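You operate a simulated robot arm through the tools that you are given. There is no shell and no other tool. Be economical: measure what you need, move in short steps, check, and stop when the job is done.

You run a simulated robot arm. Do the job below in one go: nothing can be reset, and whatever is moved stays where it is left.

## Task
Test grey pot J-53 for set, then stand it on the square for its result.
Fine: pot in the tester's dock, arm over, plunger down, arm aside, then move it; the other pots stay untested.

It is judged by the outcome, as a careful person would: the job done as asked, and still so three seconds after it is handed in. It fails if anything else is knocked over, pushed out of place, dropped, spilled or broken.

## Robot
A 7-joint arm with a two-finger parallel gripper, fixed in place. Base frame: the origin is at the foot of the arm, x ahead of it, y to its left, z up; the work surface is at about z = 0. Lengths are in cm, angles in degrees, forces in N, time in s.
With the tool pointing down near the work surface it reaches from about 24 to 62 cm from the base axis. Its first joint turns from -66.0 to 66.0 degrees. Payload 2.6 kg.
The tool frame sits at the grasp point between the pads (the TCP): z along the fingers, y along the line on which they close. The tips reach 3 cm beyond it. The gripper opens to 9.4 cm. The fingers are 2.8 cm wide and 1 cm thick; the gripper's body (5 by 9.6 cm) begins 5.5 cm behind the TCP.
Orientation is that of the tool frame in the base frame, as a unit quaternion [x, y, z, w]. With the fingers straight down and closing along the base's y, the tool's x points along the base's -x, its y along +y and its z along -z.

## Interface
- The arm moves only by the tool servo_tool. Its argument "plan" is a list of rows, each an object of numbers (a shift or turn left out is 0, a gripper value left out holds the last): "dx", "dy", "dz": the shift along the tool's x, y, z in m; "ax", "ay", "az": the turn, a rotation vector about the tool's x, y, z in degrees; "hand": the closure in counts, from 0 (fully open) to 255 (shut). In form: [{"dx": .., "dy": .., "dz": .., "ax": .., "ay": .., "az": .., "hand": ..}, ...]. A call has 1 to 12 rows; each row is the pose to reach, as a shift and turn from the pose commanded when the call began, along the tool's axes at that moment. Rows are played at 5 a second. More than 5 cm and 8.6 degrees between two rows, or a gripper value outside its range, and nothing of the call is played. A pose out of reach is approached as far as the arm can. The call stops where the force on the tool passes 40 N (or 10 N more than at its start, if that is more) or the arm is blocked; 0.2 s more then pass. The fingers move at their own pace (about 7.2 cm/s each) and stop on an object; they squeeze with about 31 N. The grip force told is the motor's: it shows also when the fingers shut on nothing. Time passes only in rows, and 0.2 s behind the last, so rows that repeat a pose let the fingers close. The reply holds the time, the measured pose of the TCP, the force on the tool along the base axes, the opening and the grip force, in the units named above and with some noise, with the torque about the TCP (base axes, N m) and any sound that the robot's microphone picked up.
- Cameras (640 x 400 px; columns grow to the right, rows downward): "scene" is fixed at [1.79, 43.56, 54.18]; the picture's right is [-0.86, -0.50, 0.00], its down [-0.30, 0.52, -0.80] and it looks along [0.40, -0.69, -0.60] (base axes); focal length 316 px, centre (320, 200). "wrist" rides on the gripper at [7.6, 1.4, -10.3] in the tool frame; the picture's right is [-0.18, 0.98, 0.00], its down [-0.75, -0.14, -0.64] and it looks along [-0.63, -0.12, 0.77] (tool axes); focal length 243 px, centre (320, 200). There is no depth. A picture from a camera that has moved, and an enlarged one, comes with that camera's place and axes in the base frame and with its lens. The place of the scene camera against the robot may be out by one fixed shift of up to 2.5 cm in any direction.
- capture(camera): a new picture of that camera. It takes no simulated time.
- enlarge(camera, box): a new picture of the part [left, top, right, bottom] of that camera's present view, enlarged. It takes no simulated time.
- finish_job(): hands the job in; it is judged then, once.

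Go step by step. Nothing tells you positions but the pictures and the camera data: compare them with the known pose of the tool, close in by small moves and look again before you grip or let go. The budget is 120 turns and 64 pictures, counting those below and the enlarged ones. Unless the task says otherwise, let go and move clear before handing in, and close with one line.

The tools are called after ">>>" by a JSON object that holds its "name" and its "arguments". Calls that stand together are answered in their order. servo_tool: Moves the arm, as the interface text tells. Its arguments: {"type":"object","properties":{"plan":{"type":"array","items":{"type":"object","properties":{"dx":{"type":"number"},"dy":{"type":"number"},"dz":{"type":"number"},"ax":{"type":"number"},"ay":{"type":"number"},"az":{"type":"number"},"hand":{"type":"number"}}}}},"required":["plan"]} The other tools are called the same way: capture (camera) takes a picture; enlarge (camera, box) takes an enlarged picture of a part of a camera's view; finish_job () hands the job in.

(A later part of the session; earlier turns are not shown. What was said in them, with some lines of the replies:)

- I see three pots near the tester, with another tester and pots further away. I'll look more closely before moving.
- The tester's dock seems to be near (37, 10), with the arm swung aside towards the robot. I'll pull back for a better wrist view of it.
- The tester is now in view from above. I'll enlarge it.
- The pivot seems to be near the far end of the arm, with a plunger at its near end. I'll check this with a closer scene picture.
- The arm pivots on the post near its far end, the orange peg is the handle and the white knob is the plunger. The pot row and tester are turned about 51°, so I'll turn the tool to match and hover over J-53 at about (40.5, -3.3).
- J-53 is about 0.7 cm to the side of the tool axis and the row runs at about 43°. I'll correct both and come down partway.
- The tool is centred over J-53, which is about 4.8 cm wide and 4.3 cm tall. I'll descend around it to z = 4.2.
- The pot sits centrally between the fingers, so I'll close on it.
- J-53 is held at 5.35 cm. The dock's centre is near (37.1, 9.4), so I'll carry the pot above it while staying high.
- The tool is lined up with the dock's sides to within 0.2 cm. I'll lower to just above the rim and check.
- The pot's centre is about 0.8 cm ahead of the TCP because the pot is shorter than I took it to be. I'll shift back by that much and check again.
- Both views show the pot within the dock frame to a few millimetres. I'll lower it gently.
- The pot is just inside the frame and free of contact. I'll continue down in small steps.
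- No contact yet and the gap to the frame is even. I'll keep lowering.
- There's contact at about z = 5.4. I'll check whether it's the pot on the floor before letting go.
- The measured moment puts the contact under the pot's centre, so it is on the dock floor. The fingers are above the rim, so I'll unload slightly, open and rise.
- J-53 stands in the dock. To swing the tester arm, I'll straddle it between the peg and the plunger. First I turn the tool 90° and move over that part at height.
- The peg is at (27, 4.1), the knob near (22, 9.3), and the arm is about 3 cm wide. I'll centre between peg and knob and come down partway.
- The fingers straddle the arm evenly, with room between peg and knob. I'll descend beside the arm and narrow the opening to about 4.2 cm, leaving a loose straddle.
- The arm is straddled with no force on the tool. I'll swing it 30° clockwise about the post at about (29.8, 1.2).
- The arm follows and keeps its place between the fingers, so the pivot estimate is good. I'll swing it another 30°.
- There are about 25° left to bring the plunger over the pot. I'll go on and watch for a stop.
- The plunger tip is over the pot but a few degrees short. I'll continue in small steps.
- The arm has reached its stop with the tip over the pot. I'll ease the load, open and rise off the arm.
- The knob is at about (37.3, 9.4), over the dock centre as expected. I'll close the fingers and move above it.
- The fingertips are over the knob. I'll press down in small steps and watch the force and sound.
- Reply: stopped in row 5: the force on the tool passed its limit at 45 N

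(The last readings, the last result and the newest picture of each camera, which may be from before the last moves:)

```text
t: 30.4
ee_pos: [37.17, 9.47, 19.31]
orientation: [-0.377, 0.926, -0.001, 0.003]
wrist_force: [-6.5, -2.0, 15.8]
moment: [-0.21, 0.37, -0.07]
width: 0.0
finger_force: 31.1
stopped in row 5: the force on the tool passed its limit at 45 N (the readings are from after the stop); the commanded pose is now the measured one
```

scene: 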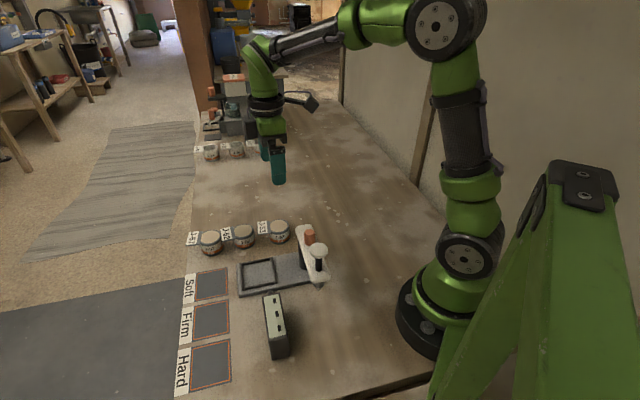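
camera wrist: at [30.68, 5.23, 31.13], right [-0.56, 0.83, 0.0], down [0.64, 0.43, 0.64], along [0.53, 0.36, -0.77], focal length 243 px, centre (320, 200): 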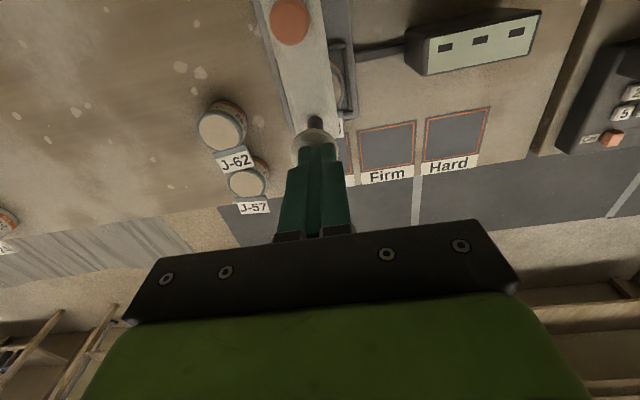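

The press stopped at 45 N. I'll see whether the plunger moved.

>>> {"name": "enlarge", "arguments": {"camera": "scene", "box": [220, 200, 310, 300]}}

>>> {"name": "enlarge", "arguments": {"camera": "wrist", "box": [240, 0, 540, 200]}}

```text
4.00 times, centred on (265, 250) of scene
camera zoom: at [1.79, 43.56, 54.18], right [-0.86, -0.5, 0.0], down [-0.3, 0.52, -0.8], along [0.4, -0.69, -0.6], focal length 1264 px, centre (540, 0)
```

zoom: 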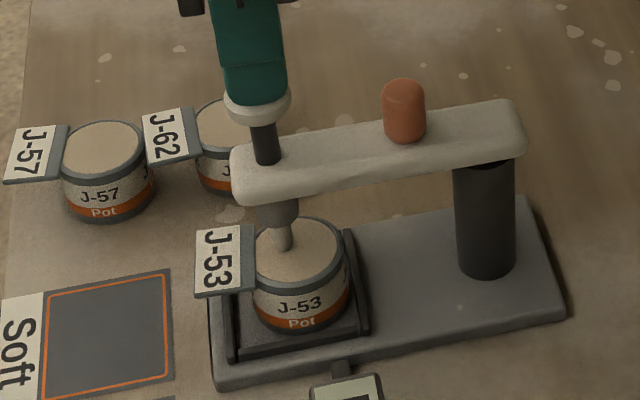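

```text
2.00 times, centred on (390, 100) of wrist
camera zoom: at [30.64, 5.25, 29.6], right [-0.55, 0.83, 0.0], down [0.63, 0.42, 0.65], along [0.54, 0.36, -0.76], focal length 485 px, centre (180, 400)
```

zoom: 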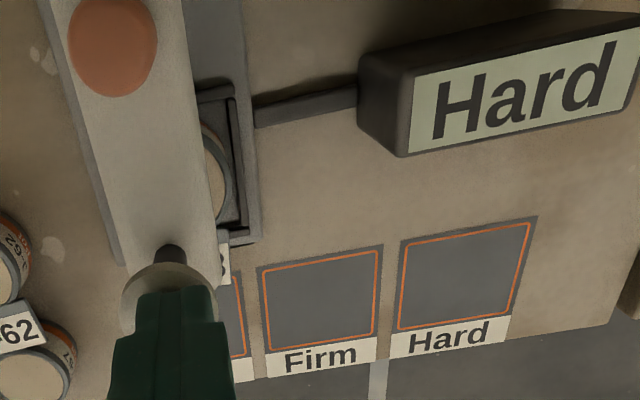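

The display now reads "Hard". I'll lift off and check that the reading stays.

>>> {"name": "servo_tool", "arguments": {"plan": [{"dz": -0.01}, {"dz": -0.03}, {"dz": -0.05}, {"dz": -0.05}]}}

>>> {"name": "capture", "arguments": {"camera": "wrist"}}

>>> {"name": "enlarge", "arguments": {"camera": "scene", "box": [170, 200, 350, 392]}}

```text
t: 31.4
ee_pos: [37.25, 9.42, 24.17]
orientation: [-0.378, 0.926, 0.0, 0.002]
wrist_force: [-0.1, -0.9, 0.7]
moment: [-0.02, -0.02, 0.03]
width: 0.01
finger_force: 30.7
```

```text
17 pictures are left
camera wrist: at [30.7, 5.3, 34.42], right [-0.56, 0.83, 0.0], down [0.63, 0.43, 0.65], along [0.54, 0.36, -0.76], focal length 243 px, centre (320, 200)
```

wrist: 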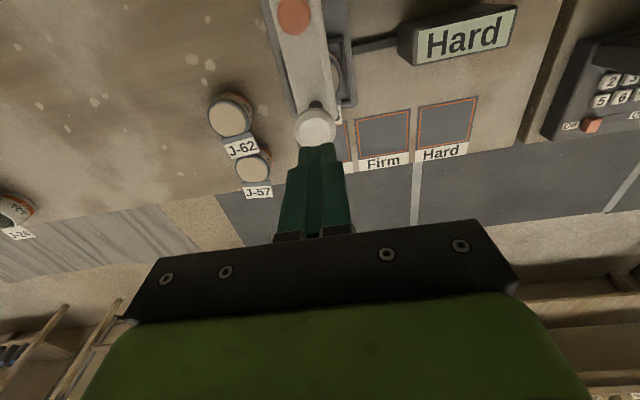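

```text
2.08 times, centred on (260, 296) of scene
camera zoom: at [1.79, 43.56, 54.18], right [-0.86, -0.5, 0.0], down [-0.3, 0.52, -0.8], along [0.4, -0.69, -0.6], focal length 658 px, centre (445, 0)
```

zoom: 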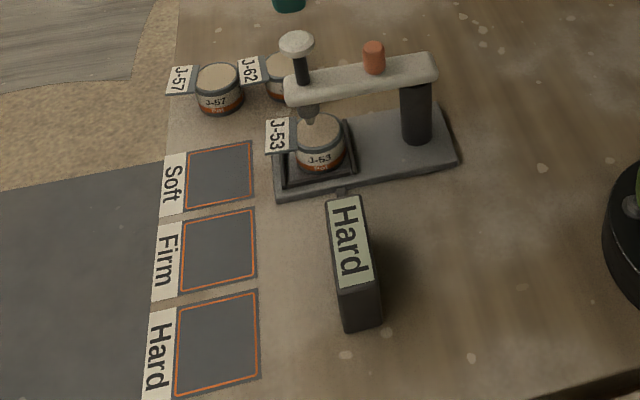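

The result is "Hard" and it stays on the display. To put the arm aside, I'll open the fingers, go back to the straddle position and descend.

>>> {"name": "servo_tool", "arguments": {"plan": [{"dx": 0.016, "dy": -0.001, "az": -1.5, "hand": 0}, {"dx": 0.0318, "dy": -0.0024, "az": -3, "hand": 0}, {"dx": 0.0318, "dy": -0.0024, "az": -3, "hand": 0}, {"dx": 0.0318, "dy": -0.0024, "dz": 0.03, "az": -3, "hand": 0}, {"dx": 0.0318, "dy": -0.0024, "dz": 0.06, "az": -3, "hand": 0}, {"dx": 0.0318, "dy": -0.0024, "dz": 0.08, "az": -3, "hand": 0}, {"dx": 0.0318, "dy": -0.0024, "dz": 0.08, "az": -3, "hand": 0}]}}

>>> {"name": "capture", "arguments": {"camera": "wrist"}}

```text
t: 33.0
ee_pos: [35.02, 6.88, 16.24]
orientation: [-0.402, 0.916, 0.0, 0.002]
wrist_force: [0.5, -0.4, -0.8]
moment: [0.01, 0.01, 0.0]
width: 9.37
finger_force: 0.0
```

```text
15 pictures are left
camera wrist: at [28.78, 2.52, 26.5], right [-0.6, 0.8, 0.0], down [0.61, 0.46, 0.65], along [0.52, 0.38, -0.76], focal length 243 px, centre (320, 200)
```

wrist: 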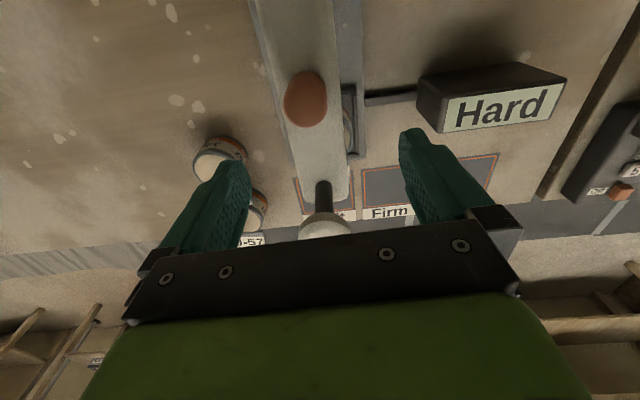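

The arm is centred between the fingers. I'll descend, narrow the opening and swing it back 30°.

>>> {"name": "servo_tool", "arguments": {"plan": [{"dz": 0.02}, {"dz": 0.039}, {"dz": 0.039, "hand": 100}, {"dz": 0.039, "hand": 142}, {"dz": 0.039, "hand": 142}, {"dz": 0.039, "hand": 142}]}}

>>> {"name": "servo_tool", "arguments": {"plan": [{"dx": 0.0003, "dy": 0.0069, "az": -5}, {"dx": 0.0012, "dy": 0.0137, "az": -10}, {"dx": 0.0027, "dy": 0.0204, "az": -15}, {"dx": 0.0048, "dy": 0.027, "az": -20}, {"dx": 0.0074, "dy": 0.0334, "az": -25}, {"dx": 0.0106, "dy": 0.0395, "az": -30}]}}

>>> {"name": "capture", "arguments": {"camera": "wrist"}}

```text
t: 34.4
ee_pos: [34.91, 6.99, 12.31]
orientation: [-0.4, 0.916, -0.001, 0.002]
wrist_force: [0.2, 0.4, 0.1]
moment: [0.01, -0.02, -0.04]
width: 4.17
finger_force: 0.1
```

```text
t: 35.8
ee_pos: [31.39, 8.98, 12.3]
orientation: [-0.626, 0.78, -0.001, 0.002]
wrist_force: [-0.7, -1.3, 6.0]
moment: [0.05, -0.16, 0.02]
width: 4.18
finger_force: 0.0
```

```text
14 pictures are left
camera wrist: at [28.32, 2.0, 22.54], right [-0.92, 0.39, 0.0], down [0.3, 0.7, 0.64], along [0.26, 0.59, -0.76], focal length 243 px, centre (320, 200)
```

wrist: 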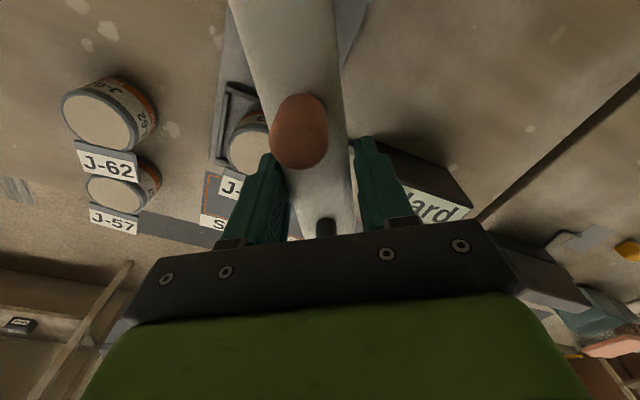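

The arm is swinging back freely, so I'll do another 30°.

>>> {"name": "servo_tool", "arguments": {"plan": [{"dx": 0.0003, "dy": 0.0069, "az": -5}, {"dx": 0.0012, "dy": 0.0137, "az": -10}, {"dx": 0.0027, "dy": 0.0204, "az": -15}, {"dx": 0.0048, "dy": 0.027, "az": -20}, {"dx": 0.0074, "dy": 0.0334, "az": -25}, {"dx": 0.0106, "dy": 0.0395, "az": -30}]}}

>>> {"name": "servo_tool", "arguments": {"plan": [{"dx": 0.0003, "dy": 0.0069, "az": -5}, {"dx": 0.0012, "dy": 0.0137, "az": -10}, {"dx": 0.0027, "dy": 0.0204, "az": -15}, {"dx": 0.0048, "dy": 0.027, "az": -20}, {"dx": 0.0074, "dy": 0.0334, "az": -25}]}}

>>> {"name": "capture", "arguments": {"camera": "wrist"}}

>>> {"name": "enlarge", "arguments": {"camera": "scene", "box": [180, 180, 360, 392]}}

```text
t: 37.2
ee_pos: [27.24, 8.76, 12.28]
orientation: [0.806, -0.592, 0.002, -0.002]
wrist_force: [0.1, 0.8, 0.0]
moment: [0.02, 0.03, -0.03]
width: 4.14
finger_force: 0.1
```

```text
t: 38.4
ee_pos: [24.49, 7.11, 12.28]
orientation: [0.916, -0.402, 0.001, -0.001]
wrist_force: [0.0, 1.2, 1.3]
moment: [-0.06, -0.01, 0.03]
width: 4.18
finger_force: 0.0
```

```text
13 pictures are left
camera wrist: at [28.51, 0.65, 22.61], right [-0.85, -0.53, 0.0], down [-0.41, 0.65, 0.64], along [-0.34, 0.55, -0.77], focal length 243 px, centre (320, 200)
```

wrist: 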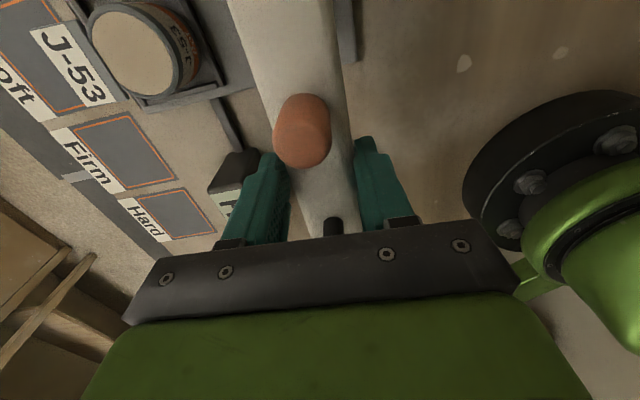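

```text
1.89 times, centred on (270, 286) of scene
camera zoom: at [1.79, 43.56, 54.18], right [-0.86, -0.5, 0.0], down [-0.3, 0.52, -0.8], along [0.4, -0.69, -0.6], focal length 596 px, centre (414, 38)
```

zoom: 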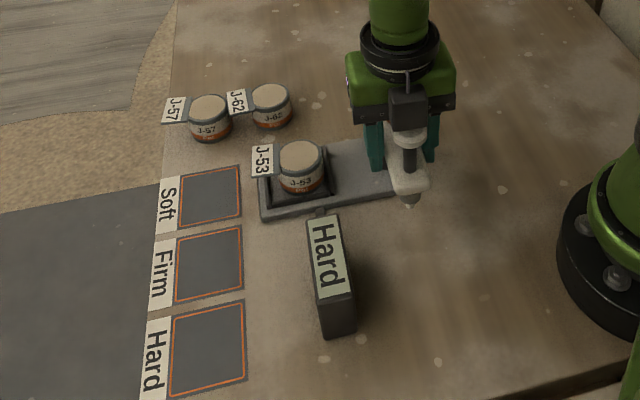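

The arm is essentially aside. I'll nudge it 3° more to take up the slack, then open and rise.

>>> {"name": "servo_tool", "arguments": {"plan": [{"dx": 0.0, "dy": 0.002, "az": -1.5}, {"dx": 0.0001, "dy": 0.0041, "az": -3}, {"dx": 0.0, "dy": 0.001, "az": -1}, {"dx": 0.0, "dy": 0.001, "az": -1, "hand": 80}, {"dx": 0.0, "dy": 0.001, "az": -1, "hand": 0}, {"dx": 0.0, "dy": 0.001, "az": -1, "hand": 0}, {"dx": 0.0, "dy": 0.001, "az": -1, "hand": 0}]}}

>>> {"name": "servo_tool", "arguments": {"plan": [{"dz": -0.03}, {"dz": -0.07}, {"dz": -0.1}, {"dz": -0.1}]}}

```text
t: 40.0
ee_pos: [24.18, 7.06, 12.28]
orientation: [0.918, -0.397, 0.001, -0.001]
wrist_force: [0.6, -0.1, -0.3]
moment: [-0.01, 0.01, 0.0]
width: 9.4
finger_force: 0.0
```

```text
t: 41.0
ee_pos: [24.19, 7.01, 22.18]
orientation: [0.918, -0.396, 0.002, -0.002]
wrist_force: [0.9, 0.5, 0.2]
moment: [-0.03, -0.01, -0.01]
width: 9.43
finger_force: 0.0
```

I'm clear of the arm. I'll turn back 90° and hover over J-53 in the dock.

>>> {"name": "servo_tool", "arguments": {"plan": [{"dx": 0.0065, "dy": -0.01, "az": 8.2}, {"dx": 0.013, "dy": -0.02, "az": 16.4}, {"dx": 0.0195, "dy": -0.03, "az": 24.6}, {"dx": 0.026, "dy": -0.04, "az": 32.8}, {"dx": 0.0325, "dy": -0.05, "az": 41}, {"dx": 0.039, "dy": -0.06, "az": 49.2}, {"dx": 0.0455, "dy": -0.07, "az": 57.4}, {"dx": 0.052, "dy": -0.08, "az": 65.6}, {"dx": 0.0585, "dy": -0.09, "az": 73.8}, {"dx": 0.065, "dy": -0.1, "az": 82}, {"dx": 0.0711, "dy": -0.1107, "az": 90}, {"dx": 0.0711, "dy": -0.1107, "az": 90}]}}

>>> {"name": "capture", "arguments": {"camera": "wrist"}}

>>> {"name": "enlarge", "arguments": {"camera": "scene", "box": [180, 200, 360, 312]}}

```text
t: 43.6
ee_pos: [37.19, 9.33, 22.47]
orientation: [-0.368, 0.93, 0.0, 0.002]
wrist_force: [-0.9, 0.1, 0.7]
moment: [-0.03, 0.02, -0.01]
width: 9.42
finger_force: 0.0
```

```text
11 pictures are left
camera wrist: at [30.63, 5.36, 32.69], right [-0.54, 0.84, 0.0], down [0.64, 0.41, 0.65], along [0.54, 0.35, -0.76], focal length 243 px, centre (320, 200)
```

wrist: 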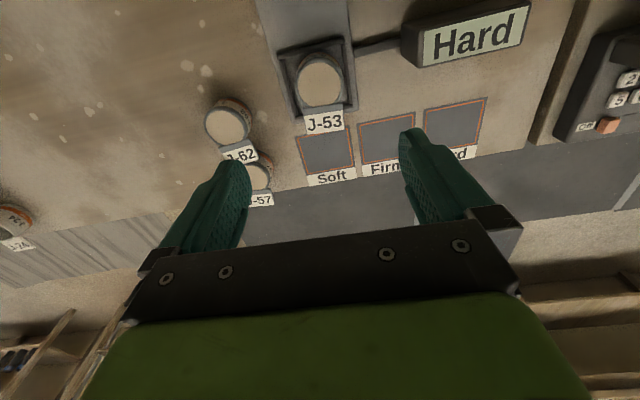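

```text
3.56 times, centred on (270, 256) of scene
camera zoom: at [1.79, 43.56, 54.18], right [-0.86, -0.5, 0.0], down [-0.3, 0.52, -0.8], along [0.4, -0.69, -0.6], focal length 1123 px, centre (498, 1)
```

zoom: 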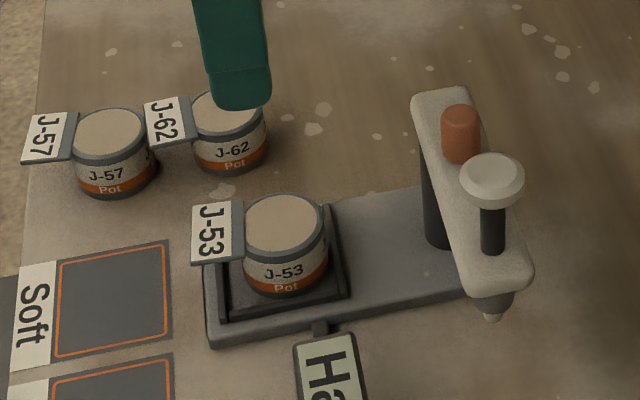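

The arm is aside and the pot is under the tool. I'll descend around it, keeping the tips above the rim.

>>> {"name": "servo_tool", "arguments": {"plan": [{"dx": 0.002, "dz": 0.04}, {"dx": 0.002, "dz": 0.08}, {"dx": 0.002, "dz": 0.12}, {"dx": 0.002, "dz": 0.15}, {"dx": 0.002, "dz": 0.168}, {"dx": 0.002, "dz": 0.168}]}}

>>> {"name": "capture", "arguments": {"camera": "wrist"}}

```text
t: 45.0
ee_pos: [37.16, 9.09, 5.48]
orientation: [-0.369, 0.929, 0.0, 0.004]
wrist_force: [-1.1, -0.1, 0.9]
moment: [-0.02, -0.01, 0.01]
width: 9.37
finger_force: 0.0
```

```text
9 pictures are left
camera wrist: at [30.58, 5.08, 15.81], right [-0.54, 0.84, 0.0], down [0.64, 0.41, 0.65], along [0.54, 0.35, -0.76], focal length 243 px, centre (320, 200)
```

wrist: 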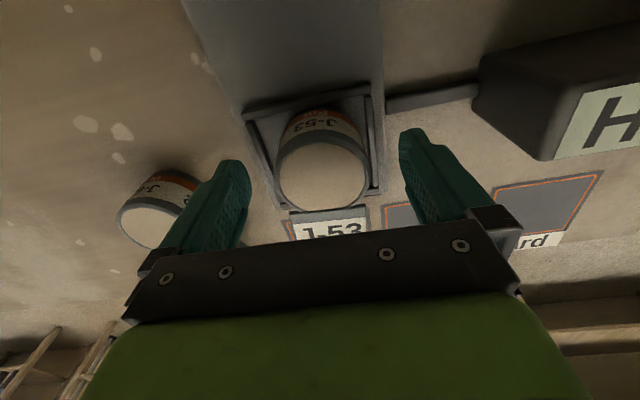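

The pot is well centred, so I'll grip and lift it.

>>> {"name": "servo_tool", "arguments": {"plan": [{"hand": 255}, {"hand": 255}, {"hand": 255}, {"hand": 255}, {"hand": 255}]}}

>>> {"name": "servo_tool", "arguments": {"plan": [{"dz": -0.01}, {"dz": -0.03}, {"dz": -0.06}, {"dz": -0.09}, {"dz": -0.09}]}}

>>> {"name": "capture", "arguments": {"camera": "wrist"}}

```text
t: 46.2
ee_pos: [37.17, 9.1, 5.57]
orientation: [-0.369, 0.929, 0.0, 0.002]
wrist_force: [0.0, -0.7, 0.0]
moment: [0.01, -0.01, 0.03]
width: 5.19
finger_force: 30.8
```

```text
t: 47.4
ee_pos: [37.14, 9.27, 14.7]
orientation: [-0.369, 0.929, -0.001, 0.002]
wrist_force: [0.0, -0.1, -1.6]
moment: [0.01, -0.01, -0.01]
width: 5.16
finger_force: 30.8
```

```text
8 pictures are left
camera wrist: at [30.57, 5.13, 24.93], right [-0.54, 0.84, 0.0], down [0.64, 0.41, 0.65], along [0.54, 0.35, -0.76], focal length 243 px, centre (320, 200)
```

wrist: 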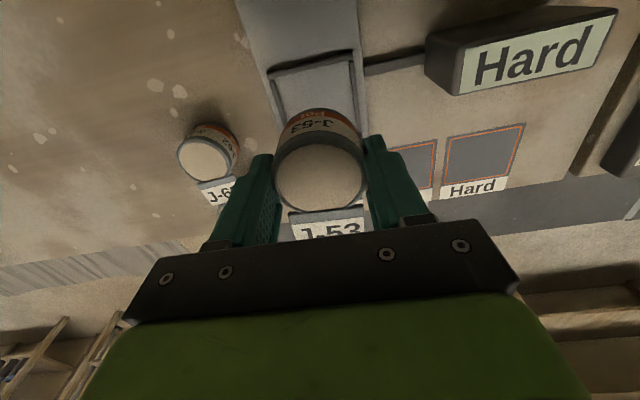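

The pot is centred in the grip, and the Hard square's centre is near (32.6, 28.7). I'll carry it there at height.

>>> {"name": "servo_tool", "arguments": {"plan": [{"dx": -0.015, "dy": 0.026}, {"dx": -0.035, "dy": 0.06}, {"dx": -0.056, "dy": 0.096}, {"dx": -0.077, "dy": 0.132}, {"dx": -0.092, "dy": 0.158}, {"dx": -0.1, "dy": 0.1724}, {"dx": -0.1, "dy": 0.1724}]}}

>>> {"name": "servo_tool", "arguments": {"plan": [{"dz": 0.03}, {"dz": 0.06}, {"dz": 0.08}, {"dz": 0.08}]}}

>>> {"name": "enlarge", "arguments": {"camera": "scene", "box": [150, 250, 310, 390]}}

>>> {"name": "enlarge", "arguments": {"camera": "wrist", "box": [200, 40, 440, 240]}}

```text
t: 49.0
ee_pos: [32.38, 28.76, 14.66]
orientation: [-0.369, 0.93, 0.0, 0.001]
wrist_force: [0.3, 0.4, -1.2]
moment: [0.0, -0.01, 0.02]
width: 5.19
finger_force: 31.0
```

```text
t: 50.0
ee_pos: [32.33, 28.65, 6.51]
orientation: [-0.369, 0.929, 0.0, 0.003]
wrist_force: [-0.1, 0.6, -1.7]
moment: [0.01, 0.02, -0.03]
width: 5.21
finger_force: 30.6
```

```text
2.86 times, centred on (230, 320) of scene
camera zoom: at [1.79, 43.56, 54.18], right [-0.86, -0.5, 0.0], down [-0.3, 0.52, -0.8], along [0.4, -0.69, -0.6], focal length 903 px, centre (577, -143)
```

zoom: 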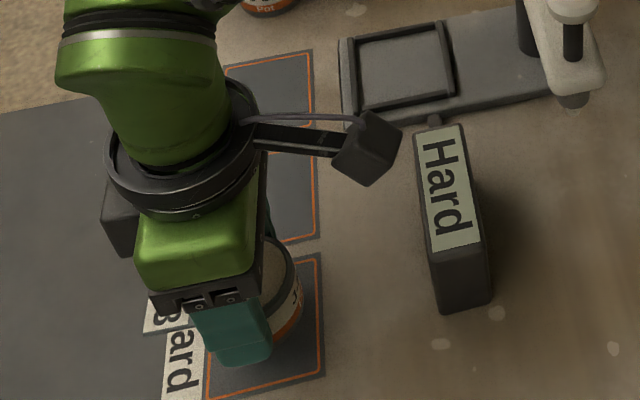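

```text
2.00 times, centred on (320, 140) of wrist
camera zoom: at [25.85, 24.63, 16.84], right [-0.54, 0.84, 0.0], down [0.64, 0.41, 0.65], along [0.54, 0.35, -0.76], focal length 485 px, centre (320, 320)
```

zoom: 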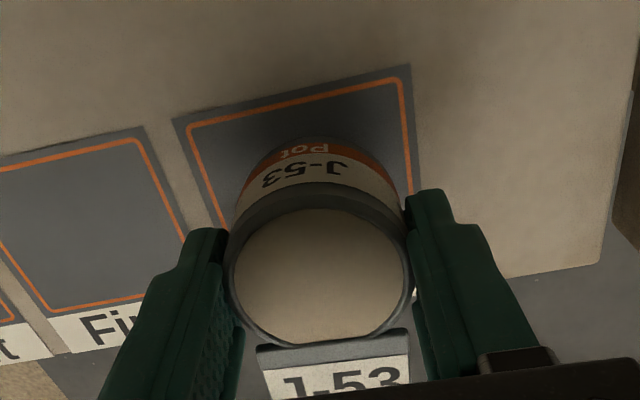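

The pot is over the Hard square about 0.5 cm towards me from its centre. I'll correct that and lower to just above the surface.

>>> {"name": "servo_tool", "arguments": {"plan": [{"dx": -0.005, "dy": -0.001, "dz": 0.005}, {"dx": -0.005, "dy": -0.001, "dz": 0.01}, {"dx": -0.005, "dy": -0.001, "dz": 0.015}, {"dx": -0.005, "dy": -0.001, "dz": 0.019}, {"dx": -0.005, "dy": -0.001, "dz": 0.019}]}}

>>> {"name": "servo_tool", "arguments": {"plan": [{"dz": 0.0015}, {"dz": 0.003}, {"dz": 0.0045}, {"dz": 0.0045}]}}

```text
t: 51.2
ee_pos: [32.78, 28.96, 4.63]
orientation: [-0.368, 0.93, 0.0, 0.003]
wrist_force: [0.5, -0.6, -0.8]
moment: [0.0, -0.01, -0.02]
width: 5.19
finger_force: 30.9
```

```text
t: 52.2
ee_pos: [33.01, 28.93, 4.23]
orientation: [-0.369, 0.929, 0.0, 0.002]
wrist_force: [-7.1, -5.3, 24.2]
moment: [-0.14, 0.26, -0.05]
width: 5.21
finger_force: 31.3
```

The pot is in contact with the table. I'll ease up slightly and check its place on the square before releasing.

>>> {"name": "servo_tool", "arguments": {"plan": [{"dz": -0.002}, {"dz": -0.002}]}}

>>> {"name": "enlarge", "arguments": {"camera": "wrist", "box": [200, 40, 440, 240]}}

```text
t: 52.8
ee_pos: [32.97, 28.87, 4.32]
orientation: [-0.37, 0.929, 0.0, 0.002]
wrist_force: [-0.1, 2.5, 6.8]
moment: [0.17, -0.06, 0.01]
width: 5.18
finger_force: 31.1
```

```text
2.00 times, centred on (320, 140) of wrist
camera zoom: at [26.45, 24.88, 14.59], right [-0.54, 0.84, 0.0], down [0.64, 0.41, 0.65], along [0.54, 0.35, -0.76], focal length 485 px, centre (320, 320)
```

zoom: 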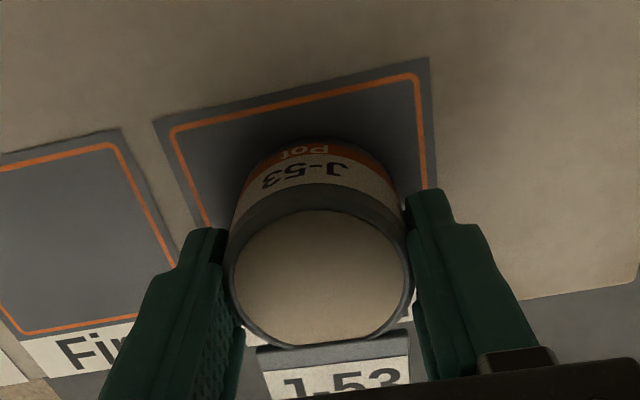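

The pot is centred on the Hard square with even margins. I'll release and rise.

>>> {"name": "servo_tool", "arguments": {"plan": [{"hand": 120}, {"hand": 60}, {"hand": 0}, {"hand": 0}, {"hand": 0}]}}

>>> {"name": "servo_tool", "arguments": {"plan": [{"dz": -0.03}, {"dz": -0.07}, {"dz": -0.11}, {"dz": -0.15}, {"dz": -0.15, "dx": 0.04}, {"dz": -0.15, "dx": 0.08}, {"dz": -0.15, "dx": 0.08}]}}

>>> {"name": "capture", "arguments": {"camera": "scene"}}

>>> {"name": "capture", "arguments": {"camera": "wrist"}}

```text
t: 54.0
ee_pos: [32.95, 28.98, 4.34]
orientation: [-0.368, 0.93, 0.0, 0.002]
wrist_force: [0.4, 0.5, 0.3]
moment: [0.0, 0.02, 0.02]
width: 9.41
finger_force: 0.1
```

```text
t: 55.6
ee_pos: [26.81, 23.4, 19.37]
orientation: [-0.368, 0.93, 0.0, 0.003]
wrist_force: [0.2, 0.3, 0.5]
moment: [-0.04, 0.0, 0.04]
width: 9.39
finger_force: 0.1
```

```text
4 pictures are left
```

scene: 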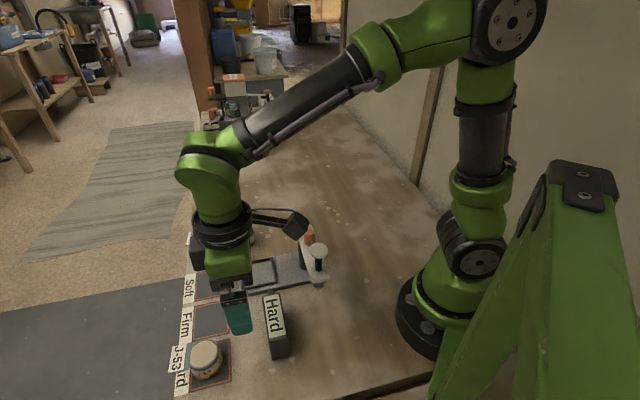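

```text
3 pictures are left
camera wrist: at [20.29, 19.32, 29.62], right [-0.54, 0.84, 0.0], down [0.64, 0.41, 0.65], along [0.54, 0.35, -0.76], focal length 243 px, centre (320, 200)
```

wrist: 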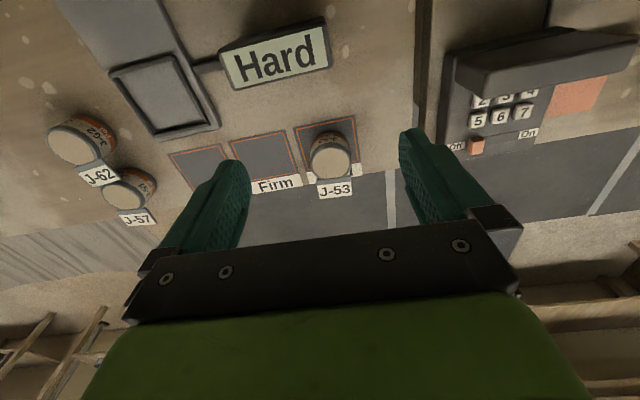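

J-53 stands on the Hard square, the tester arm is aside, the other pots are in place and the gripper is clear. I'll hand the job in.

>>> {"name": "finish_job", "arguments": {}}

```text
The job is handed in.
```

Pot J-53 was tested and read "Hard"; it now stands on the Hard square, with the tester arm swung aside and the other pots left untested.
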